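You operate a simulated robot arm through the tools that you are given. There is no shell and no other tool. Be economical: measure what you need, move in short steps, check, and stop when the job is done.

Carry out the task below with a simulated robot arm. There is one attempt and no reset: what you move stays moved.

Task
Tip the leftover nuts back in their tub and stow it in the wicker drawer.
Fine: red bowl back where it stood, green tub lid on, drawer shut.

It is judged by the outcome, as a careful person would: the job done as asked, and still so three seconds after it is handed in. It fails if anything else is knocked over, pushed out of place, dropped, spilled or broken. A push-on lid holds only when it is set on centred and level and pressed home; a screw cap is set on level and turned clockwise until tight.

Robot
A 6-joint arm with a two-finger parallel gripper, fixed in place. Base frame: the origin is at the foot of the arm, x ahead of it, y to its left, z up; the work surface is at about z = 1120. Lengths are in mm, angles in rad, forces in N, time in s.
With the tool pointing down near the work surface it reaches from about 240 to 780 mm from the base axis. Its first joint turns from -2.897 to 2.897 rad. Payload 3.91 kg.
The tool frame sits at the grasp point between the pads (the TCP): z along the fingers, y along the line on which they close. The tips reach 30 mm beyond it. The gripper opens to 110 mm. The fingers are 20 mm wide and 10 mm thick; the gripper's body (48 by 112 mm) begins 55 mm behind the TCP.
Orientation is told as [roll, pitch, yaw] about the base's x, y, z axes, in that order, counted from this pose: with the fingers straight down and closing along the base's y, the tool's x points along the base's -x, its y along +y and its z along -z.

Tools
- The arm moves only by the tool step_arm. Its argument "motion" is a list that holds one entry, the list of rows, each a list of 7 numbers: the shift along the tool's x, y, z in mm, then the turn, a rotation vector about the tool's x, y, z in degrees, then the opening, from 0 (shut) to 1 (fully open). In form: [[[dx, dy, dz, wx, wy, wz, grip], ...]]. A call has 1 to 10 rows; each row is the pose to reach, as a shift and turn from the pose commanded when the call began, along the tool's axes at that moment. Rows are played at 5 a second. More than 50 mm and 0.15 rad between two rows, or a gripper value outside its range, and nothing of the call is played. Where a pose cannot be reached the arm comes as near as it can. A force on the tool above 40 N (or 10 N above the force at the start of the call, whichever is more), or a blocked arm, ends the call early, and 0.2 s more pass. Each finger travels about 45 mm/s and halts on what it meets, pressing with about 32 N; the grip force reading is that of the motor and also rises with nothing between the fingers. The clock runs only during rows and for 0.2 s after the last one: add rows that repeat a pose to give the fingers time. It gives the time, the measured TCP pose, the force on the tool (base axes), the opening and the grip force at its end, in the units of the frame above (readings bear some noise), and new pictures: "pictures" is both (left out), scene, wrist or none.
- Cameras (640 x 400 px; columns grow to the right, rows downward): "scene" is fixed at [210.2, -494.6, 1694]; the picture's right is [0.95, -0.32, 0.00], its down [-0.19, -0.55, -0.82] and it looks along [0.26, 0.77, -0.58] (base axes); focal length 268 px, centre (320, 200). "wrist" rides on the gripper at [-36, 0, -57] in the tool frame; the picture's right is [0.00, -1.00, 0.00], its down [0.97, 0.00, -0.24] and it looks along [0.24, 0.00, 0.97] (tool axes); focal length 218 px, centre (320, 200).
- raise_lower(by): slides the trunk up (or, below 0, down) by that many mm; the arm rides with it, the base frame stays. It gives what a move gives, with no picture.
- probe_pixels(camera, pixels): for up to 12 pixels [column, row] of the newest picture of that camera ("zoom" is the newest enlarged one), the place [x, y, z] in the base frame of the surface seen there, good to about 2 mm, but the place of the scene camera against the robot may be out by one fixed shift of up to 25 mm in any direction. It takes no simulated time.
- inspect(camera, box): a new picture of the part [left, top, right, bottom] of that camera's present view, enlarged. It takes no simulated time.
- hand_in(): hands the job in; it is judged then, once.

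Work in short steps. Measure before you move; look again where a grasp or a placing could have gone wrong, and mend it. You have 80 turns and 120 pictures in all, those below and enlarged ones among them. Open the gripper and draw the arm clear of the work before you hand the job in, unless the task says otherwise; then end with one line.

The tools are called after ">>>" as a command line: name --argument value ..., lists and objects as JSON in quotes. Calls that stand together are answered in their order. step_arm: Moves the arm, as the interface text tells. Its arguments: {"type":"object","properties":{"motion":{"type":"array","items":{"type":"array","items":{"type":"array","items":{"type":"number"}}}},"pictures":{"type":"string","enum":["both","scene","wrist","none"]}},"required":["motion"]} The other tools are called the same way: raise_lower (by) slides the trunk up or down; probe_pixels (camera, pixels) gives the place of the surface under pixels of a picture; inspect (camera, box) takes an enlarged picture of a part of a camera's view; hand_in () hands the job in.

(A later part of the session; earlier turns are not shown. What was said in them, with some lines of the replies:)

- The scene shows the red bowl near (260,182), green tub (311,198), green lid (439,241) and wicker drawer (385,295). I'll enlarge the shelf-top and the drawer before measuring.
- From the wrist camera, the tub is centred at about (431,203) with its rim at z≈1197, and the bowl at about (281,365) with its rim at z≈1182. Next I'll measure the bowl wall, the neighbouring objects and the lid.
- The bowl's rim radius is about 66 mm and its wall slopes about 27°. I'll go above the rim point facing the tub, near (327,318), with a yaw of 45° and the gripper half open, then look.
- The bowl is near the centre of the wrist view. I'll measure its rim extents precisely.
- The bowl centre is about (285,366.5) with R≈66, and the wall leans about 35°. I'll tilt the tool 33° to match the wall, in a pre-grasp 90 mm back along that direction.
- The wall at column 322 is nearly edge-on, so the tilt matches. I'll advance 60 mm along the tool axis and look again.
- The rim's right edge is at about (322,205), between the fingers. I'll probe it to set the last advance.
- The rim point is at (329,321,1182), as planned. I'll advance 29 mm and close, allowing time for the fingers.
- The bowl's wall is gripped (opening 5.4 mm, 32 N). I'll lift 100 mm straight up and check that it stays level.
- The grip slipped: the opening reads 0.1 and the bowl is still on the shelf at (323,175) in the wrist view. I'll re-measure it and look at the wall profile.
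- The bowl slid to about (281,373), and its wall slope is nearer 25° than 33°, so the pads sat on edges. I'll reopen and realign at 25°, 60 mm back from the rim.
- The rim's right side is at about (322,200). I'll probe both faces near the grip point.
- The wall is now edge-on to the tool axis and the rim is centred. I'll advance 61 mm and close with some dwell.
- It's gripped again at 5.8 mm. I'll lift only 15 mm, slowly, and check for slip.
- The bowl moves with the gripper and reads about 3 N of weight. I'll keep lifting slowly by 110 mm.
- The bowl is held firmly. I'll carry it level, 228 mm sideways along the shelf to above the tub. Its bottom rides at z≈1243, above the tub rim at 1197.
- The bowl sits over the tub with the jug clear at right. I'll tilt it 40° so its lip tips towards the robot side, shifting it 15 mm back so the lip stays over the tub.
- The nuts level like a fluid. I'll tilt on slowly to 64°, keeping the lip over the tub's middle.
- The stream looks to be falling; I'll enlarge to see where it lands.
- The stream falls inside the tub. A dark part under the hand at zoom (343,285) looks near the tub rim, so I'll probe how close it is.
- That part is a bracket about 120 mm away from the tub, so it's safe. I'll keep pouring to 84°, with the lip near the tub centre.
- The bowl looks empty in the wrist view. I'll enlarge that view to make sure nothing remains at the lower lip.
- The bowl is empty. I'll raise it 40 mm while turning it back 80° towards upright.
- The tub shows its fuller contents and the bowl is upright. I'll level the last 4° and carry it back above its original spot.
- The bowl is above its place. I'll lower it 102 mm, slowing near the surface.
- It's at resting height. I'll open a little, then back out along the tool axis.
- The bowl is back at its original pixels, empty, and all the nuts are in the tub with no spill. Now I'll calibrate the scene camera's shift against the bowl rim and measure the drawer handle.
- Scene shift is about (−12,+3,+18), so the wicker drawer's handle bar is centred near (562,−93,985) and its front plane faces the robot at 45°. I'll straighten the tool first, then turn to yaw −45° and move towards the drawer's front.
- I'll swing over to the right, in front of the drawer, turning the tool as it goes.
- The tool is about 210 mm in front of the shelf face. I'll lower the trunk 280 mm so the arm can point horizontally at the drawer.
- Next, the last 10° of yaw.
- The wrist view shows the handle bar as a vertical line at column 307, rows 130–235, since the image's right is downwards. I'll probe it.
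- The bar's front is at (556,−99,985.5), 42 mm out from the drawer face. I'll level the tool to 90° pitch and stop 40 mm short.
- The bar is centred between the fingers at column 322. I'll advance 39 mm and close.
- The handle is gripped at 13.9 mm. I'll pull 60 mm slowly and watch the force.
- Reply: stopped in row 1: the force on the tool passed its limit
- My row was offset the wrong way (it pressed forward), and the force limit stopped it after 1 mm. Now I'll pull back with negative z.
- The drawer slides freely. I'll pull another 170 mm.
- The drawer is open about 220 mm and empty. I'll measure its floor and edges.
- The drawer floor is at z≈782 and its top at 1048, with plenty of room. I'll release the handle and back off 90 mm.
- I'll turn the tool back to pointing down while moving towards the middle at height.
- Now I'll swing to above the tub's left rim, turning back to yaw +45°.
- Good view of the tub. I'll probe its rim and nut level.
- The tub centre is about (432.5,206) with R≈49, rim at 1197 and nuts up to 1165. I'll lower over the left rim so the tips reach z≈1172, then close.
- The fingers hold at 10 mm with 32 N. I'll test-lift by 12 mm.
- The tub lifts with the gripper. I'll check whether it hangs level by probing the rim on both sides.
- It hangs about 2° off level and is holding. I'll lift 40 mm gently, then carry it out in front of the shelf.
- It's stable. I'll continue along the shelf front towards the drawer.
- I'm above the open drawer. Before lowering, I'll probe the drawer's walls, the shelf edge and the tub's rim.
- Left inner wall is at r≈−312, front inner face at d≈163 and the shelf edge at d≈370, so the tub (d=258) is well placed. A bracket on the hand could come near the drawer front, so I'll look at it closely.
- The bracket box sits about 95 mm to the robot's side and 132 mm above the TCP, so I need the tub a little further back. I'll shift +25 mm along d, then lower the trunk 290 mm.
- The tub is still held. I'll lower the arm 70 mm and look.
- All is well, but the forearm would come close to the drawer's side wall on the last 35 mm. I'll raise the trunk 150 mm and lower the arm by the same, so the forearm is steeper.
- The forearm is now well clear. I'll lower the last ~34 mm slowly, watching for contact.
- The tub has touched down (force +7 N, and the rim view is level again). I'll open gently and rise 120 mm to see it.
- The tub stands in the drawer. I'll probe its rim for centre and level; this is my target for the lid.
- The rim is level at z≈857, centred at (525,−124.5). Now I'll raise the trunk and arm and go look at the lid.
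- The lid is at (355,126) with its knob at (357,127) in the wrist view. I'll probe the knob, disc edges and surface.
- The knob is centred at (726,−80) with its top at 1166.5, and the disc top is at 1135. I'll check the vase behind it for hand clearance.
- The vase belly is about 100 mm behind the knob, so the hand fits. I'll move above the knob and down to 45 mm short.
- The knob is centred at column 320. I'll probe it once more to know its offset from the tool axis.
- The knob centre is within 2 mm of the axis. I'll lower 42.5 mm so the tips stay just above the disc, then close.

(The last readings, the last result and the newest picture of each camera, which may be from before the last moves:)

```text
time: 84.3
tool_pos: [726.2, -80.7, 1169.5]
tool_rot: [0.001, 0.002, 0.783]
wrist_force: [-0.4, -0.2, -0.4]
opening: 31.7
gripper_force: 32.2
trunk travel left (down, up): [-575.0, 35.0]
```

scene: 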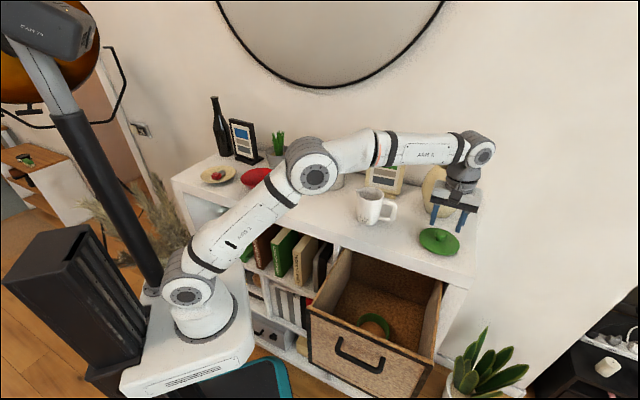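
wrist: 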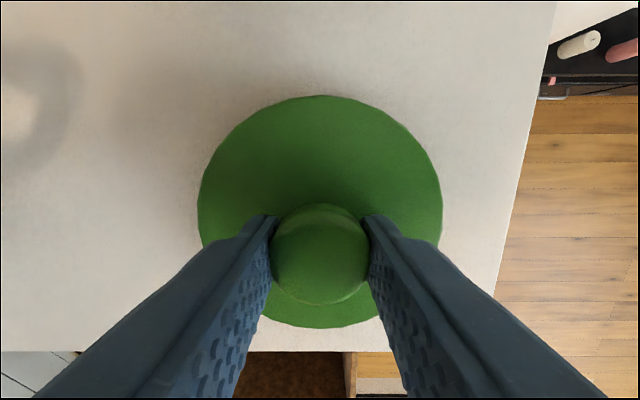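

The knob is gripped (31.7 mm, 32 N). I'll lift the lid and check that it hangs level.

>>> step_arm --motion '[[[0, 0, -5, 0, 0, 0, 0], [0, 0, -15, 0, 0, 0, 0], [0, 0, -30, 0, 0, 0, 0], [0, 0, -50, 0, 0, 0, 0], [0, 0, -75, 0, 0, 0, 0], [0, 0, -100, 0, 0, 0, 0], [0, 0, -115, 0, 0, 0, 0], [0, 0, -115, 0, 0, 0, 0]]]'

>>> inspect --camera "scene" --box '[400, 140, 500, 240]'

>>> probe_pixels --camera "wrist" --pixels '[[205, 200], [436, 200], [318, 100], [320, 323], [230, 140], [410, 140], [220, 280], [425, 275]]'

```text
time: 86.1
tool_pos: [728.2, -81.0, 1286.2]
tool_rot: [0.005, 0.003, 0.783]
wrist_force: [-0.4, -0.4, -0.2]
opening: 31.6
gripper_force: 32.0
trunk travel left (down, up): [-575.0, 35.0]
```

scene: 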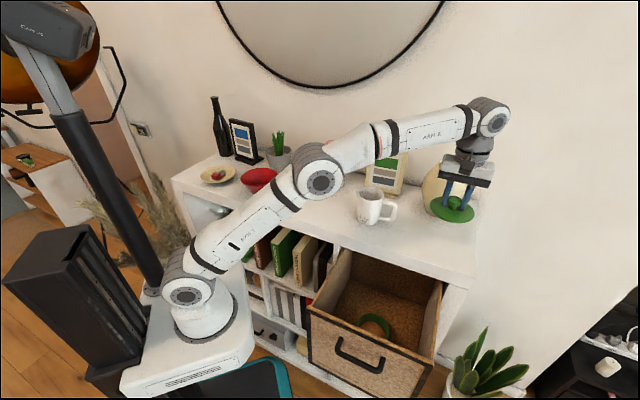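
wrist: 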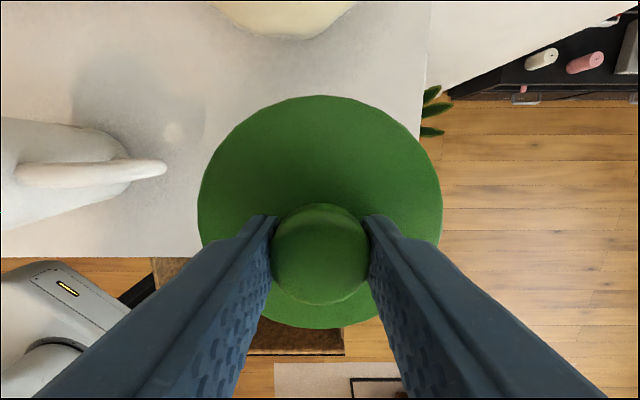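

```text
4.00 times, centred on (450, 190) of scene
```

zoom: 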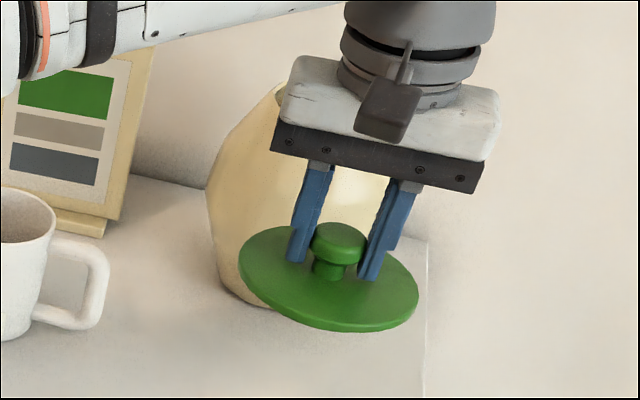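

```text
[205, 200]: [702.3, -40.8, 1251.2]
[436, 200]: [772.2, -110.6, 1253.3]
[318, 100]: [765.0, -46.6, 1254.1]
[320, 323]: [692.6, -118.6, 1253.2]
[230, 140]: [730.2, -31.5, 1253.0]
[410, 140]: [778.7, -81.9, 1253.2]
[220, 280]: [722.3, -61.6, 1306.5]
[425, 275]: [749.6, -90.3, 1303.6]
```

The lid hangs level (disc at z 1252–1254). I'll carry it off the shelf to a spot in front of the tub, where the wrist camera can re-check the tub's place past the lid.

>>> step_arm --motion '[[[15, 3, 0, 0, 0, 0, 0], [45, 10, 0, 0, 0, 0, 0], [80, 20, 0, 0, 0, 0, 0], [115, 36, 0, 0, 0, 0, 0], [150, 54, 0, 0, 0, 0, 0], [185, 74, 0, 0, 0, 0, 0], [220, 92, 0, 0, 0, 0, 0], [250, 106, 0, 0, 0, 0, 0], [272.6, 113.7, 0, 0, 0, 0, 0]]]' --pictures "none"

>>> raise_lower --by -140

>>> step_arm --motion '[[[0, 0, 15, 0, 0, 0, 0], [0, 0, 40, 0, 0, 0, 0], [0, 0, 65, 0, 0, 0, 0], [0, 0, 85, 0, 0, 0, 0], [0, 0, 95, 0, 0, 0, 0], [0, 0, 95, 0, 0, 0, 0]]]'

```text
time: 88.1
tool_pos: [452.6, -190.7, 1286.9]
tool_rot: [0.002, 0.002, 0.783]
wrist_force: [0.3, -1.1, -1.0]
opening: 31.8
gripper_force: 31.6
trunk travel left (down, up): [-575.0, 35.0]
```

```text
time: 89.8
tool_pos: [452.0, -191.5, 1147.4]
tool_rot: [0.001, 0.001, 0.784]
wrist_force: [-0.2, 0.7, -0.4]
opening: 31.4
gripper_force: 32.3
trunk travel left (down, up): [-435.0, 175.0]
```

```text
time: 90.6
tool_pos: [453.9, -190.9, 1093.0]
tool_rot: [-0.014, -0.003, 0.782]
wrist_force: [-2.7, 0.7, 15.7]
opening: 31.8
gripper_force: 32.2
trunk travel left (down, up): [-435.0, 175.0]
stopped in row 4: the force on the tool passed its limit (the readings are from after the stop); the commanded pose is now the measured one
```

scene: 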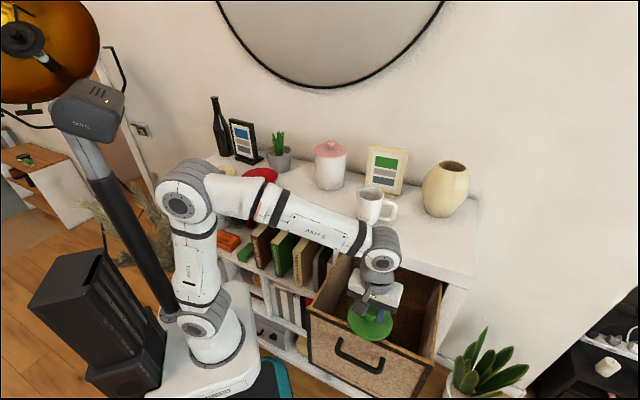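
wrist: 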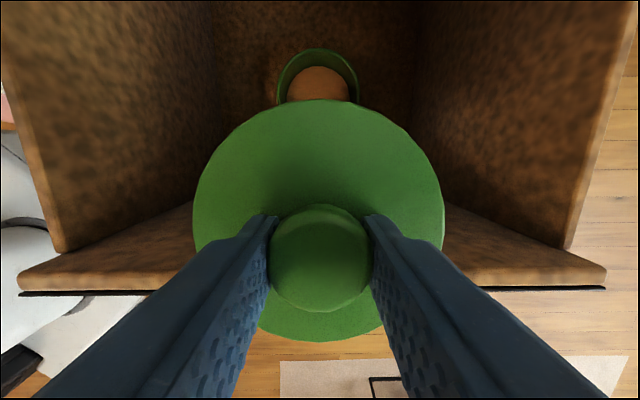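

The lid's edge touched the drawer front's top (front inner at d≈163), and the force limit stopped it. I'll rise 40 mm and check the lid's tilt and the tub.

>>> step_arm --motion '[[[0, 0, -10, 0.8, 0, 0, 0], [0, 0, -25, 0.8, 0, 0, 0], [0, 0, -40, 0.8, 0, 0, 0], [0, 0, -40, 0.8, 0, 0, 0]]]'

>>> probe_pixels --camera "wrist" --pixels '[[203, 200], [436, 200], [318, 104], [320, 330], [230, 143], [410, 143], [250, 120], [390, 120]]'

>>> inspect --camera "scene" --box '[300, 210, 460, 370]'

```text
time: 91.6
tool_pos: [454.4, -192.5, 1130.0]
tool_rot: [-0.025, -0.003, 0.783]
wrist_force: [0.4, 1.1, -0.5]
opening: 31.3
gripper_force: 31.7
trunk travel left (down, up): [-435.0, 175.0]
```

scene: 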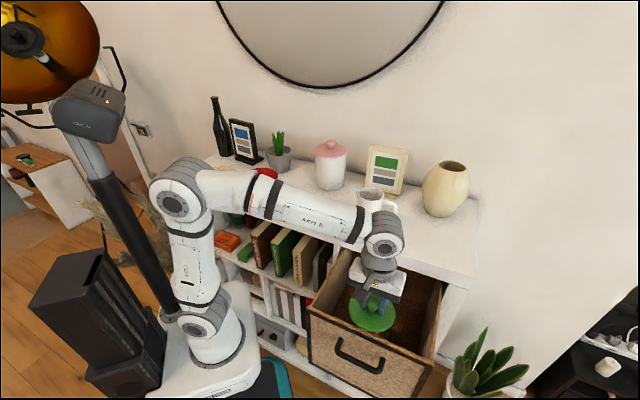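
wrist: 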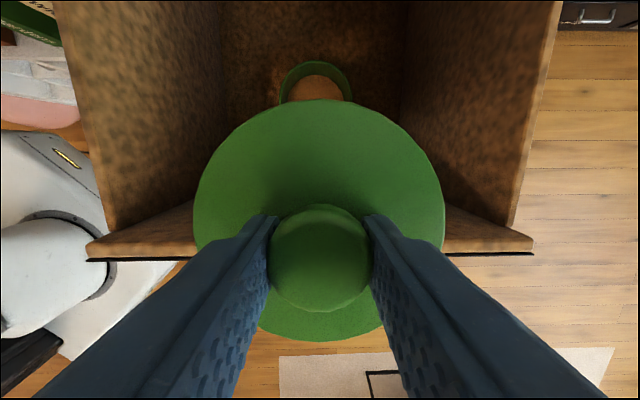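

```text
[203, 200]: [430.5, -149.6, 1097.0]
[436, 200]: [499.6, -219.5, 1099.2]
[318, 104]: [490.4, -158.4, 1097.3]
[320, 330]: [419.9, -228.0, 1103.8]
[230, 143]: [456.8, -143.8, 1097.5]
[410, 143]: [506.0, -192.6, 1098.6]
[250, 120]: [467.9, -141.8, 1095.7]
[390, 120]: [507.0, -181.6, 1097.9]
```

```text
2.50 times, centred on (380, 290) of scene
```

zoom: 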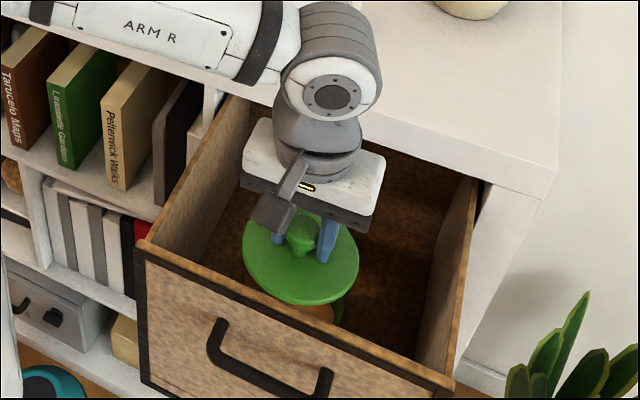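

The lid tipped about 3.7° in the pads: its front edge is at 1103.8 and its back at 1097.3. I'll measure the tub's visible rim, then correct the tool's tilt (−1.4° roll, −3.8° pitch).

>>> probe_pixels --camera "wrist" --pixels '[[316, 62], [281, 90], [350, 90], [291, 73], [341, 73], [279, 100], [353, 98], [329, 65], [303, 65]]'

>>> step_arm --motion '[[[-10, 0, 0, -0.7, -1.9, 0, 0], [-25, 0, 0, -1.4, -3.8, 0, 0], [-40, 0, 0, -1.4, -3.8, 0, 0], [-50, 0, 0, -1.4, -3.8, 0, 0], [-50, 0, 0, -1.4, -3.8, 0, 0]]]' --pictures "wrist"

```text
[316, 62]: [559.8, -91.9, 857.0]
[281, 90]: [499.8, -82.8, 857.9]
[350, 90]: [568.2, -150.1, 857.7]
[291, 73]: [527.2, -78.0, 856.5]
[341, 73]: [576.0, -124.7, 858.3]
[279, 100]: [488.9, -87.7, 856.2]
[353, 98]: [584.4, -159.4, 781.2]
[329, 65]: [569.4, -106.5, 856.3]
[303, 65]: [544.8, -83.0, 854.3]
```

```text
time: 92.8
tool_pos: [490.1, -156.6, 1130.3]
tool_rot: [-0.002, -0.069, 0.785]
wrist_force: [-0.5, -0.6, -0.2]
opening: 31.8
gripper_force: 32.4
trunk travel left (down, up): [-435.0, 175.0]
```

wrist: 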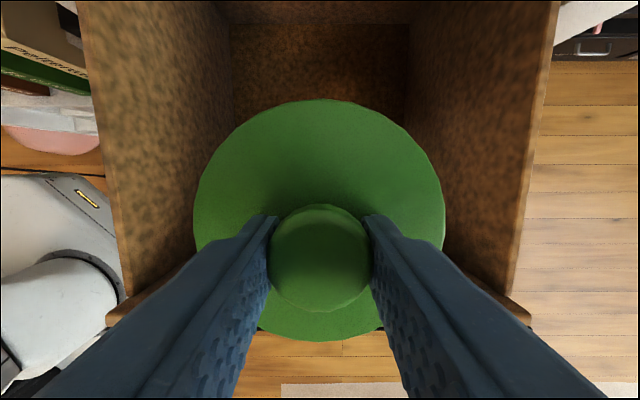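

The tub centre re-measures at d≈282.3, r≈−460.3. Now I'll check the lid's level and its centre relative to the tool.

>>> probe_pixels --camera "wrist" --pixels '[[203, 200], [436, 200], [318, 104], [320, 330], [230, 143], [410, 143], [300, 106], [345, 330], [296, 332], [345, 106]]'

```text
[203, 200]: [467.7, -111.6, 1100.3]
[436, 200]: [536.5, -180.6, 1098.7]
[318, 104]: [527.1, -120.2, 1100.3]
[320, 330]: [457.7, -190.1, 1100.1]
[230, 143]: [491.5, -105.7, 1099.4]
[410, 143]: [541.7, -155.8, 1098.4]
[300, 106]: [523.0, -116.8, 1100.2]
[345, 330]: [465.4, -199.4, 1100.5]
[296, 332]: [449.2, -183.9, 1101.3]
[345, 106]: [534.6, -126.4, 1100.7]
```

The lid is level now, and its centre is 2.3 mm back from the TCP. I'll move over the tub (Δd=+44.3, Δr=−2.2) and lower to about 35 mm above contact, then look.

>>> step_arm --motion '[[[-22, -1, 1.5, 0, 0, 0, 0], [-44.2, -2.2, 2.9, 0, 0, 0, 0], [-43.2, -2.2, 18, 0, 0, 0, 0], [-41.2, -2.2, 48, 0, 0, 0, 0], [-39.2, -2.2, 78, 0, 0, 0, 0], [-37.2, -2.2, 108, 0, 0, 0, 0], [-35.3, -2.2, 138, 0, 0, 0, 0], [-33.3, -2.2, 168, 0, 0, 0, 0], [-32.3, -2.2, 183, 0, 0, 0, 0], [-31.9, -2.2, 190, 0, 0, 0, 0]]]'

>>> inspect --camera "scene" --box '[300, 210, 460, 370]'

```text
time: 95.0
tool_pos: [522.3, -127.4, 942.3]
tool_rot: [-0.001, -0.068, 0.786]
wrist_force: [0.8, 0.5, -0.3]
opening: 31.6
gripper_force: 31.4
trunk travel left (down, up): [-435.0, 175.0]
```

scene: 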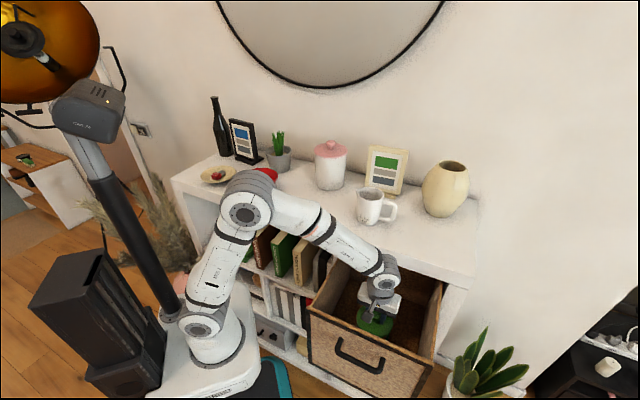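
wrist: 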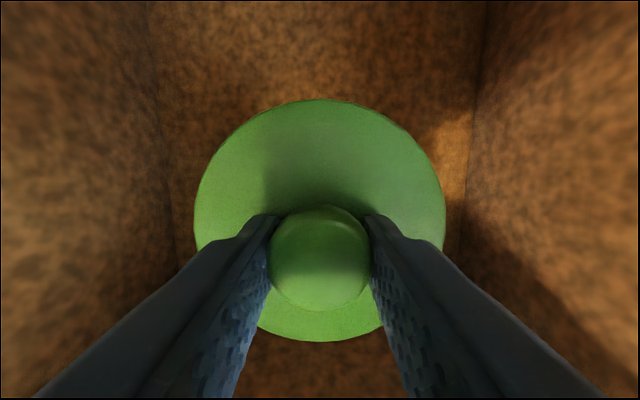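

```text
2.50 times, centred on (380, 290) of scene
```

zoom: 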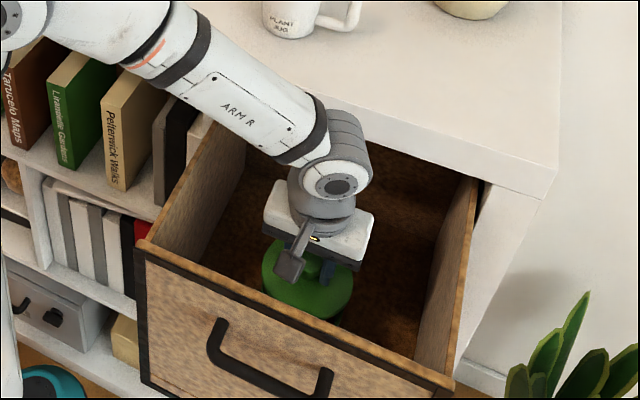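

It lines up. I'll lower steadily to contact and keep pressing down in small steps.

>>> step_arm --motion '[[[-0.2, 0, 12, 0, 0, 0, 0], [0.6, 0, 22, 0, 0, 0, 0], [1.2, 0, 31, 0, 0, 0, 0], [1.5, 0, 36, 0, 0, 0, 0], [1.7, 0, 39, 0, 0, 0, 0], [1.9, 0, 41, 0, 0, 0, 0], [2, 0, 43, 0, 0, 0, 0]]]' --pictures "wrist"

```text
time: 96.6
tool_pos: [524.5, -125.2, 899.1]
tool_rot: [0.001, -0.068, 0.786]
wrist_force: [-0.1, 0.4, -0.9]
opening: 31.4
gripper_force: 32.1
trunk travel left (down, up): [-435.0, 175.0]
```

wrist: 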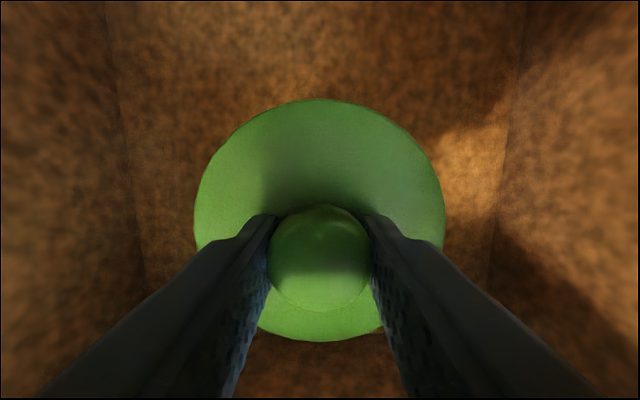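

No contact force yet at TCP z 899. I'll continue in 2 mm steps.

>>> step_arm --motion '[[[0.1, 0, 1.5, 0, 0, 0, 0], [0.2, 0, 3, 0, 0, 0, 0], [0.3, 0, 4.5, 0, 0, 0, 0], [0.4, 0, 6, 0, 0, 0, 0], [0.5, 0, 7.5, 0, 0, 0, 0], [0.6, 0, 9, 0, 0, 0, 0], [0.7, 0, 10.5, 0, 0, 0, 0], [0.8, 0, 12, 0, 0, 0, 0]]]' --pictures "wrist"

```text
time: 98.5
tool_pos: [524.0, -125.1, 892.2]
tool_rot: [-0.008, -0.074, 0.786]
wrist_force: [-4.4, 3.3, 22.3]
opening: 31.6
gripper_force: 32.0
trunk travel left (down, up): [-435.0, 175.0]
stopped in row 8: the force on the tool passed its limit (the readings are from after the stop); the commanded pose is now the measured one
```

wrist: 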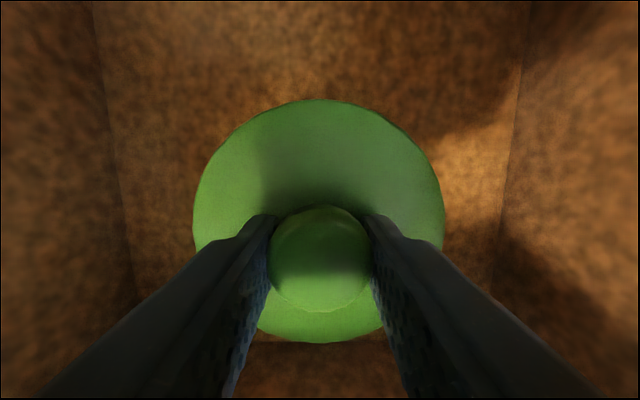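

It pressed against firm resistance above 40 N, with the disc top at about 862, 5 mm over the rim. I'll release, rise and inspect the fit.

>>> step_arm --motion '[[[0, 0, -0.5, 0, 0, 0, 0.35], [0, 0, -0.5, 0, 0, 0, 0.45], [0, 0, -0.5, 0, 0, 0, 0.5], [0, 0, -0.5, 0, 0, 0, 0.5], [-1, 0, -15, 0, 0, 0, 0.5], [-2.5, 0, -40, 0, 0, 0, 0.5], [-5, 0, -75, 0, 0, 0, 0.5], [-6.5, 0, -100, 0, 0, 0, 0.5]]]'

>>> inspect --camera "scene" --box '[330, 270, 430, 370]'

```text
time: 100.3
tool_pos: [524.7, -127.9, 991.9]
tool_rot: [-0.006, -0.07, 0.784]
wrist_force: [-0.1, -0.1, 0.0]
opening: 55.1
gripper_force: 0.0
trunk travel left (down, up): [-435.0, 175.0]
```

scene: 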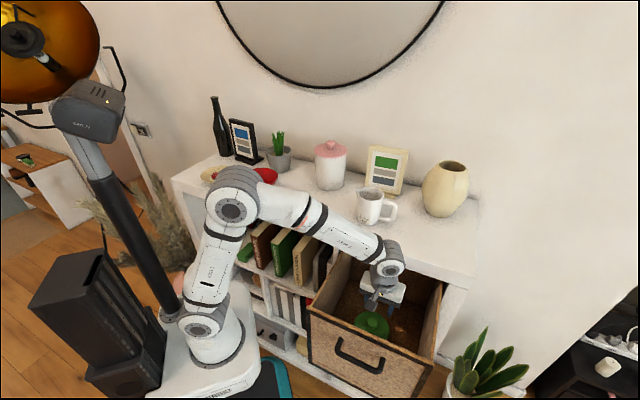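
wrist: 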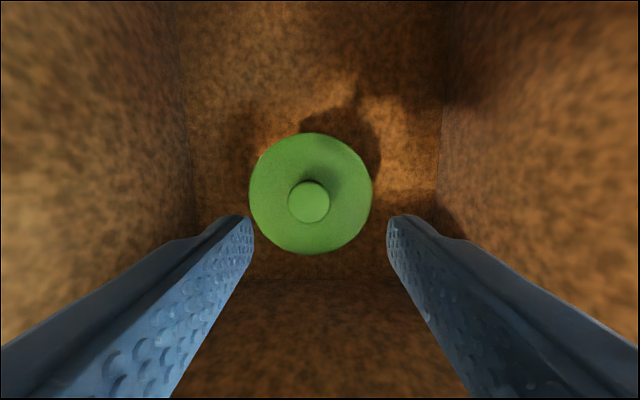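

```text
4.00 times, centred on (380, 320) of scene
```

zoom: 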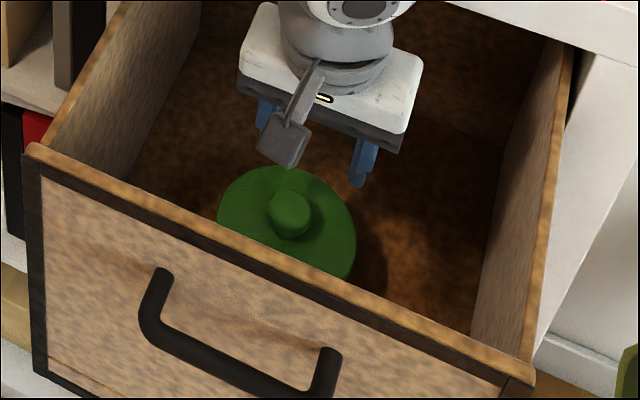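

Now I'll probe the lid's disc all round for level and centring.

>>> probe_pixels --camera "wrist" --pixels '[[252, 193], [370, 193], [309, 135], [311, 252], [270, 155], [350, 150], [268, 234], [354, 234], [309, 202], [280, 193], [345, 193]]'

>>> inspect --camera "wrist" --box '[230, 115, 390, 270]'

```text
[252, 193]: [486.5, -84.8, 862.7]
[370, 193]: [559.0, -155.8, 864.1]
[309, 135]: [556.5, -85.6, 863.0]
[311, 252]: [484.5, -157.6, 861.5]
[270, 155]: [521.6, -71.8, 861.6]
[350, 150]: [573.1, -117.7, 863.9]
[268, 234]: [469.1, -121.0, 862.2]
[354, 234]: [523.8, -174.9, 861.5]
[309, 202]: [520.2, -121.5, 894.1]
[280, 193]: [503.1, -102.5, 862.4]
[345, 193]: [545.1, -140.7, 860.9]
```

```text
2.58 times, centred on (310, 192) of wrist
```

zoom: 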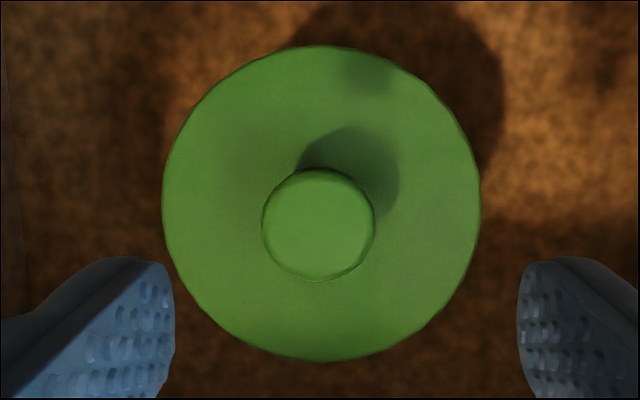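

The lid is level all round (861–864) and sits 5 mm above the rim, matching its disc thickness, so the plug is in. To be sure it's home, I'll straighten the tool, centre over the knob and press once from above with closed fingers.

>>> step_arm --motion '[[[0, 3, 0, -0.2, 2, 0, 0.3], [0, 6, 0, -0.4, 4, 0, 0.1], [-0.5, 8.3, 0, -0.4, 4, 0, 0], [-1, 8.3, 0, -0.4, 4, 0, 0], [-1, 8.3, 0, -0.4, 4, 0, 0], [-1, 8.3, 0, -0.4, 4, 0, 0]]]' --pictures "wrist"

```text
time: 101.7
tool_pos: [519.1, -120.1, 990.9]
tool_rot: [0.001, -0.001, 0.784]
wrist_force: [-0.3, -0.1, 0.4]
opening: 0.1
gripper_force: 32.6
trunk travel left (down, up): [-435.0, 175.0]
```

wrist: 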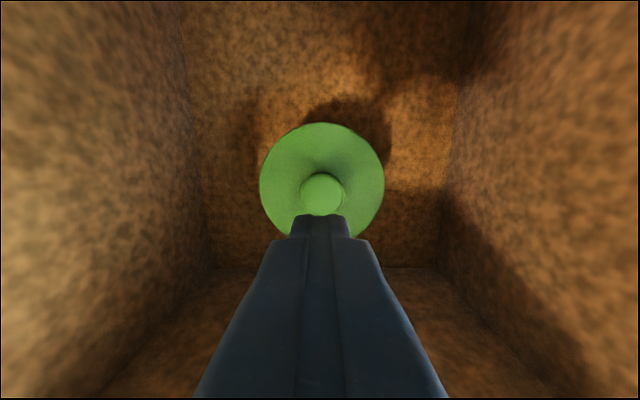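

The knob is at (322,193), right on the axis to within 3 mm. I'll descend and press until the force limit.

>>> step_arm --motion '[[[-1, -0.5, 20, 0, 0, 0, 0], [-2, -1, 40, 0, 0, 0, 0], [-2.5, -1, 56, 0, 0, 0, 0], [-2.5, -1, 63, 0, 0, 0, 0], [-2.5, -1, 66, 0, 0, 0, 0], [-2.5, -1, 68, 0, 0, 0, 0], [-2.5, -1, 70, 0, 0, 0, 0], [-2.5, -1, 72, 0, 0, 0, 0], [-2.5, -1, 74, 0, 0, 0, 0]]]' --pictures "none"

```text
time: 103.7
tool_pos: [523.4, -119.5, 921.1]
tool_rot: [-0.008, -0.007, 0.785]
wrist_force: [-2.6, 1.4, 19.9]
opening: 0.0
gripper_force: 32.0
trunk travel left (down, up): [-435.0, 175.0]
stopped in row 9: the force on the tool passed its limit (the readings are from after the stop); the commanded pose is now the measured one
```

Firm resistance at the same height. I'll rise 120 mm and re-check the lid.

>>> step_arm --motion '[[[0, 0, -10, 0, 0, 0, 0], [0, 0, -40, 0, 0, 0, 0], [0, 0, -80, 0, 0, 0, 0], [30, 0, -110, 0, 0, 0, 0], [30, 0, -120, 0, 0, 0, 0]]]' --pictures "wrist"

```text
time: 104.9
tool_pos: [501.3, -140.4, 1040.0]
tool_rot: [-0.005, -0.006, 0.786]
wrist_force: [0.0, -0.9, -0.2]
opening: 0.0
gripper_force: 31.4
trunk travel left (down, up): [-435.0, 175.0]
5 turns are left
```

wrist: 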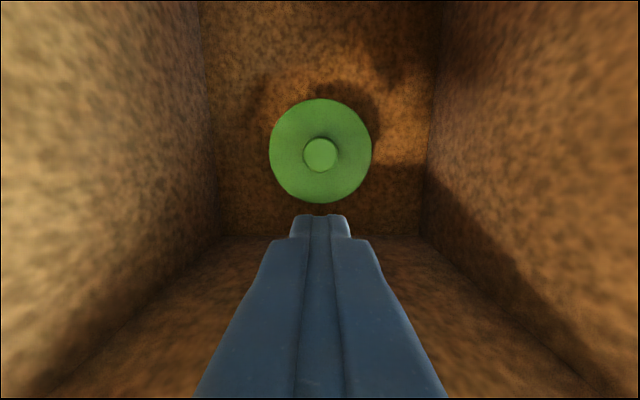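

The lid is centred and level, and few turns remain. I'll rise out of the drawer, move in front of it, pitch the closed fingers 60° forward and come down to the front's upper part, above the handle.

>>> step_arm --motion '[[[0, 0, -35, 0, 0, 0, 0], [0, 0, -75, 0, 0, 0, 0], [0, 0, -115, 0, 0, 0, 0], [0, 0, -140, 0, 0, 0, 0], [35, -1, -140, 0, 0, 0, 0], [70, -2, -140, 0, 0, 0, 0], [105, -3, -140, 0, 0, 0, 0], [140, -3, -140, 0, 0, 0, 0], [175, -3, -140, 0, 0, 0, 0], [175, -3, -140, 0, 0, 0, 0]]]' --pictures "none"

>>> step_arm --motion '[[[0, 0, 0, 0, -7.5, 0, 0], [0, 0, 0, 0, -15, 0, 0], [0, 0, 0, 0, -22.5, 0, 0], [0, 0, 0, 0, -30, 0, 0], [0, 0, 0, 0, -37.5, 0, 0], [0, 0, 0, 0, -45, 0, 0], [0, 0, 0, 0, -52.5, 0, 0], [0, 0, 0, 0, -60, 0, 0], [0, 0, 0, 0, -60, 0, 0]]]' --pictures "none"

>>> step_arm --motion '[[[25, 0, 14.5, 0, 0, 0, 0], [50, 0, 29, 0, 0, 0, 0], [75, 0, 43.5, 0, 0, 0, 0], [100, 0, 58, 0, 0, 0, 0], [123, 0, 71, 0, 0, 0, 0], [123, 0, 71, 0, 0, 0, 0]]]'

```text
time: 107.1
tool_pos: [378.0, -266.0, 1179.4]
tool_rot: [-0.005, -0.005, 0.785]
wrist_force: [-0.2, 0.1, 0.4]
opening: 0.0
gripper_force: 32.2
trunk travel left (down, up): [-435.0, 175.0]
```

```text
time: 109.1
tool_pos: [379.0, -266.3, 1177.7]
tool_rot: [-0.009, -1.054, 0.793]
wrist_force: [0.3, -1.1, 0.5]
opening: 0.1
gripper_force: 31.7
trunk travel left (down, up): [-435.0, 175.0]
```

```text
time: 110.5
tool_pos: [379.1, -264.8, 1036.8]
tool_rot: [-0.01, -1.051, 0.794]
wrist_force: [-0.7, -0.5, -0.3]
opening: 0.0
gripper_force: 31.7
trunk travel left (down, up): [-435.0, 175.0]
4 turns are left
```

scene: 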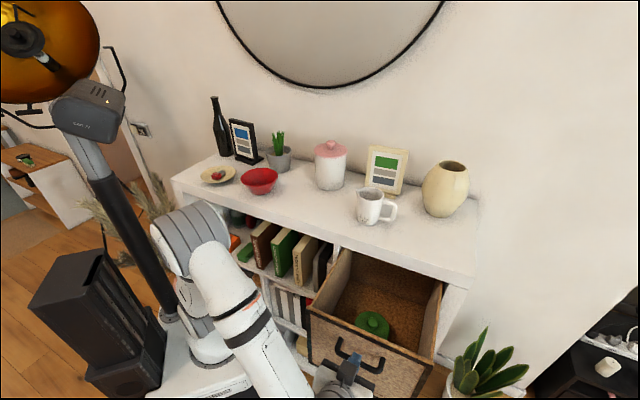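
wrist: 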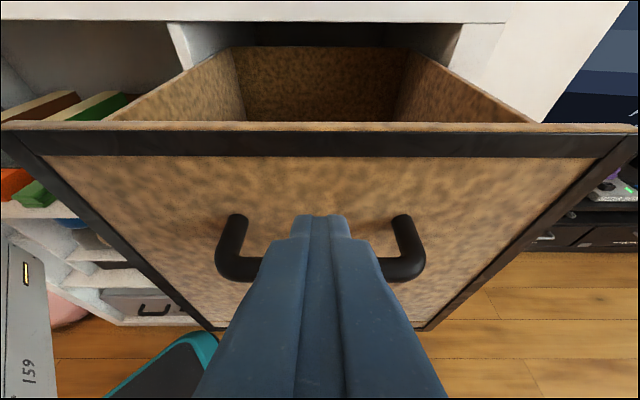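

The fingertips are above the handle bar, 39 mm from the drawer front. I'll push it closed smoothly, slowing at the end until it meets its stop.

>>> step_arm --motion '[[[-8, 0, 13.9, 0, 0, 0, 0], [-16, 0, 27.7, 0, 0, 0, 0], [-21, 0, 36.4, 0, 0, 0, 0], [-27, 0, 46.8, 0, 0, 0, 0], [-35, 0, 60.6, 0, 0, 0, 0], [-44, 0, 76.2, 0, 0, 0, 0], [-53, 0, 91.8, 0, 0, 0, 0], [-62, 0, 107.4, 0, 0, 0, 0], [-71, 0, 123, 0, 0, 0, 0], [-80, 0, 138.6, 0, 0, 0, 0]]]' --pictures "none"

>>> step_arm --motion '[[[-8, 0, 13.9, 0, 0, 0, 0], [-16, 0, 27.7, 0, 0, 0, 0], [-24, 0, 41.6, 0, 0, 0, 0], [-31, 0, 53.7, 0, 0, 0, 0], [-37, 0, 64.1, 0, 0, 0, 0], [-42, 0, 72.7, 0, 0, 0, 0], [-46, 0, 79.7, 0, 0, 0, 0], [-49, 0, 84.9, 0, 0, 0, 0], [-51, 0, 88.3, 0, 0, 0, 0], [-53, 0, 91.8, 0, 0, 0, 0]]]'

```text
time: 112.7
tool_pos: [493.9, -154.1, 1037.3]
tool_rot: [-0.011, -1.053, 0.794]
wrist_force: [0.3, -0.6, 0.3]
opening: 0.1
gripper_force: 32.1
trunk travel left (down, up): [-435.0, 175.0]
```

```text
time: 114.8
tool_pos: [560.1, -87.2, 1036.7]
tool_rot: [-0.011, -1.048, 0.786]
wrist_force: [-21.3, -16.9, 5.8]
opening: 0.0
gripper_force: 31.9
trunk travel left (down, up): [-435.0, 175.0]
stopped in row 10: the force on the tool passed its limit (the readings are from after the stop); the commanded pose is now the measured one
3 turns are left
```

scene: 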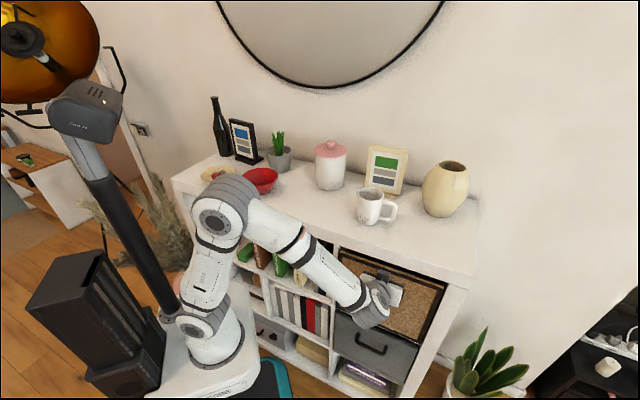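
wrist: 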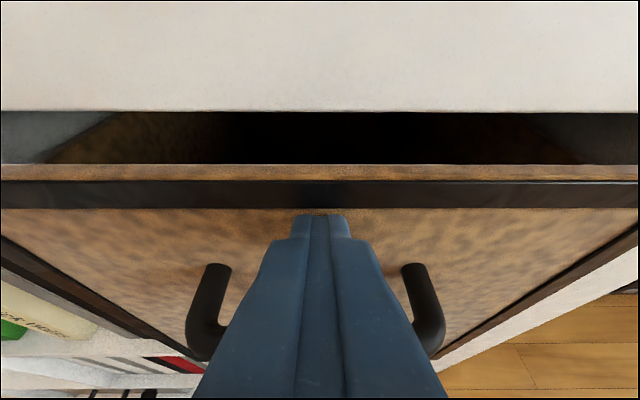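

The drawer met its stop at d≈361–365 with rising force. I'll press once more lightly, back away 180 mm, open the gripper and compare with the starting view.

>>> step_arm --motion '[[[-1.5, 0, 2.6, 0, 0, 0, 0], [-3, 0, 5.2, 0, 0, 0, 0], [-4, 0, 6.9, 0, 0, 0, 0]]]' --pictures "none"

>>> step_arm --motion '[[[5, 0, -8.7, 0, 0, 0, 0], [20, 0, -34.6, 0, 0, 0, 0], [38, 0, -65.8, 0, 0, 0, 0], [56, 0, -97, 0, 0, 0, 0.2], [74, 0, -128, 0, 0, 0, 0.4], [90, 0, -156, 0, 0, 0, 0.5], [90, 0, -156, 0, 0, 0, 0.5]]]'

>>> inspect --camera "scene" --box '[320, 210, 480, 310]'

>>> probe_pixels --camera "scene" --pixels '[[345, 257], [440, 292], [420, 310], [440, 290], [340, 255], [430, 300]]'

```text
time: 115.2
tool_pos: [559.8, -87.2, 1036.9]
tool_rot: [-0.013, -1.047, 0.786]
wrist_force: [-23.7, -15.5, 7.6]
opening: 0.0
gripper_force: 32.4
trunk travel left (down, up): [-435.0, 175.0]
stopped in row 1: the force on the tool passed its limit (the readings are from after the stop); the commanded pose is now the measured one
```

```text
time: 116.8
tool_pos: [436.0, -210.9, 1037.1]
tool_rot: [-0.012, -1.047, 0.787]
wrist_force: [0.1, -0.4, 0.7]
opening: 55.0
gripper_force: 0.1
trunk travel left (down, up): [-435.0, 175.0]
```

scene: 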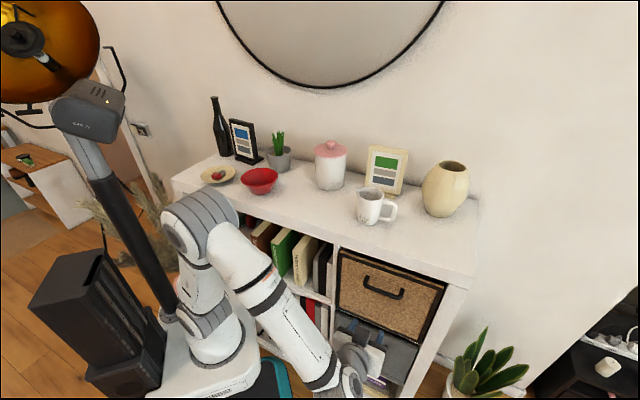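
wrist: 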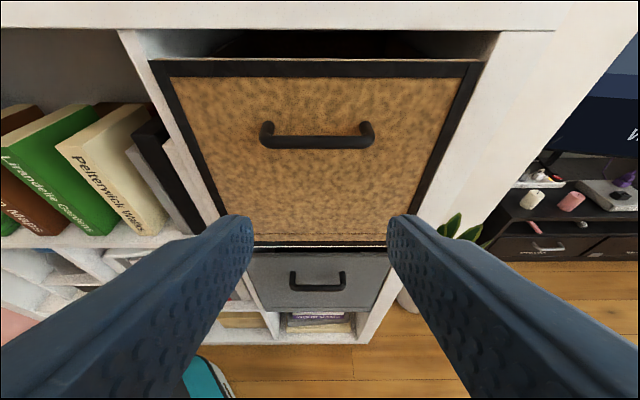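

```text
4.00 times, centred on (400, 260) of scene
```

zoom: 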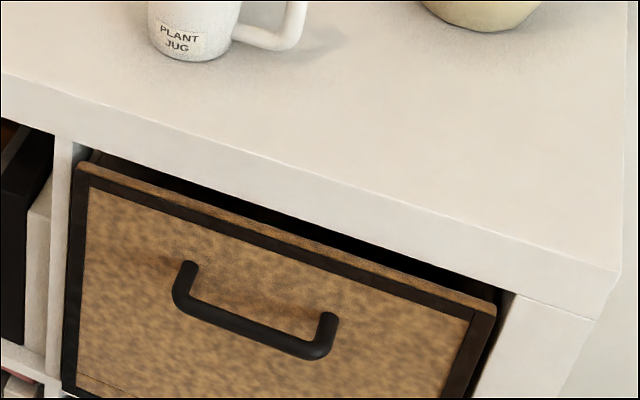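

```text
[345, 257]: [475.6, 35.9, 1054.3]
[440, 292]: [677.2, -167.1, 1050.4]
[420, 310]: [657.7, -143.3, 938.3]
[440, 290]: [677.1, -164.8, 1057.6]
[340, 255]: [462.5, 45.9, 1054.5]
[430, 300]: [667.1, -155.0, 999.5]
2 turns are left
```

The drawer matches its starting shut position pixel for pixel (corners at (75,165) and (495,310) in the zoom). The bowl, jug and vase haven't moved, and the gripper is open and clear, so I'm handing in.

>>> hand_in

```text
The job is handed in.
```

The nuts are back in their tub with the green lid pressed on. The tub is in the wicker drawer with the drawer shut, and the red bowl is back where it stood.
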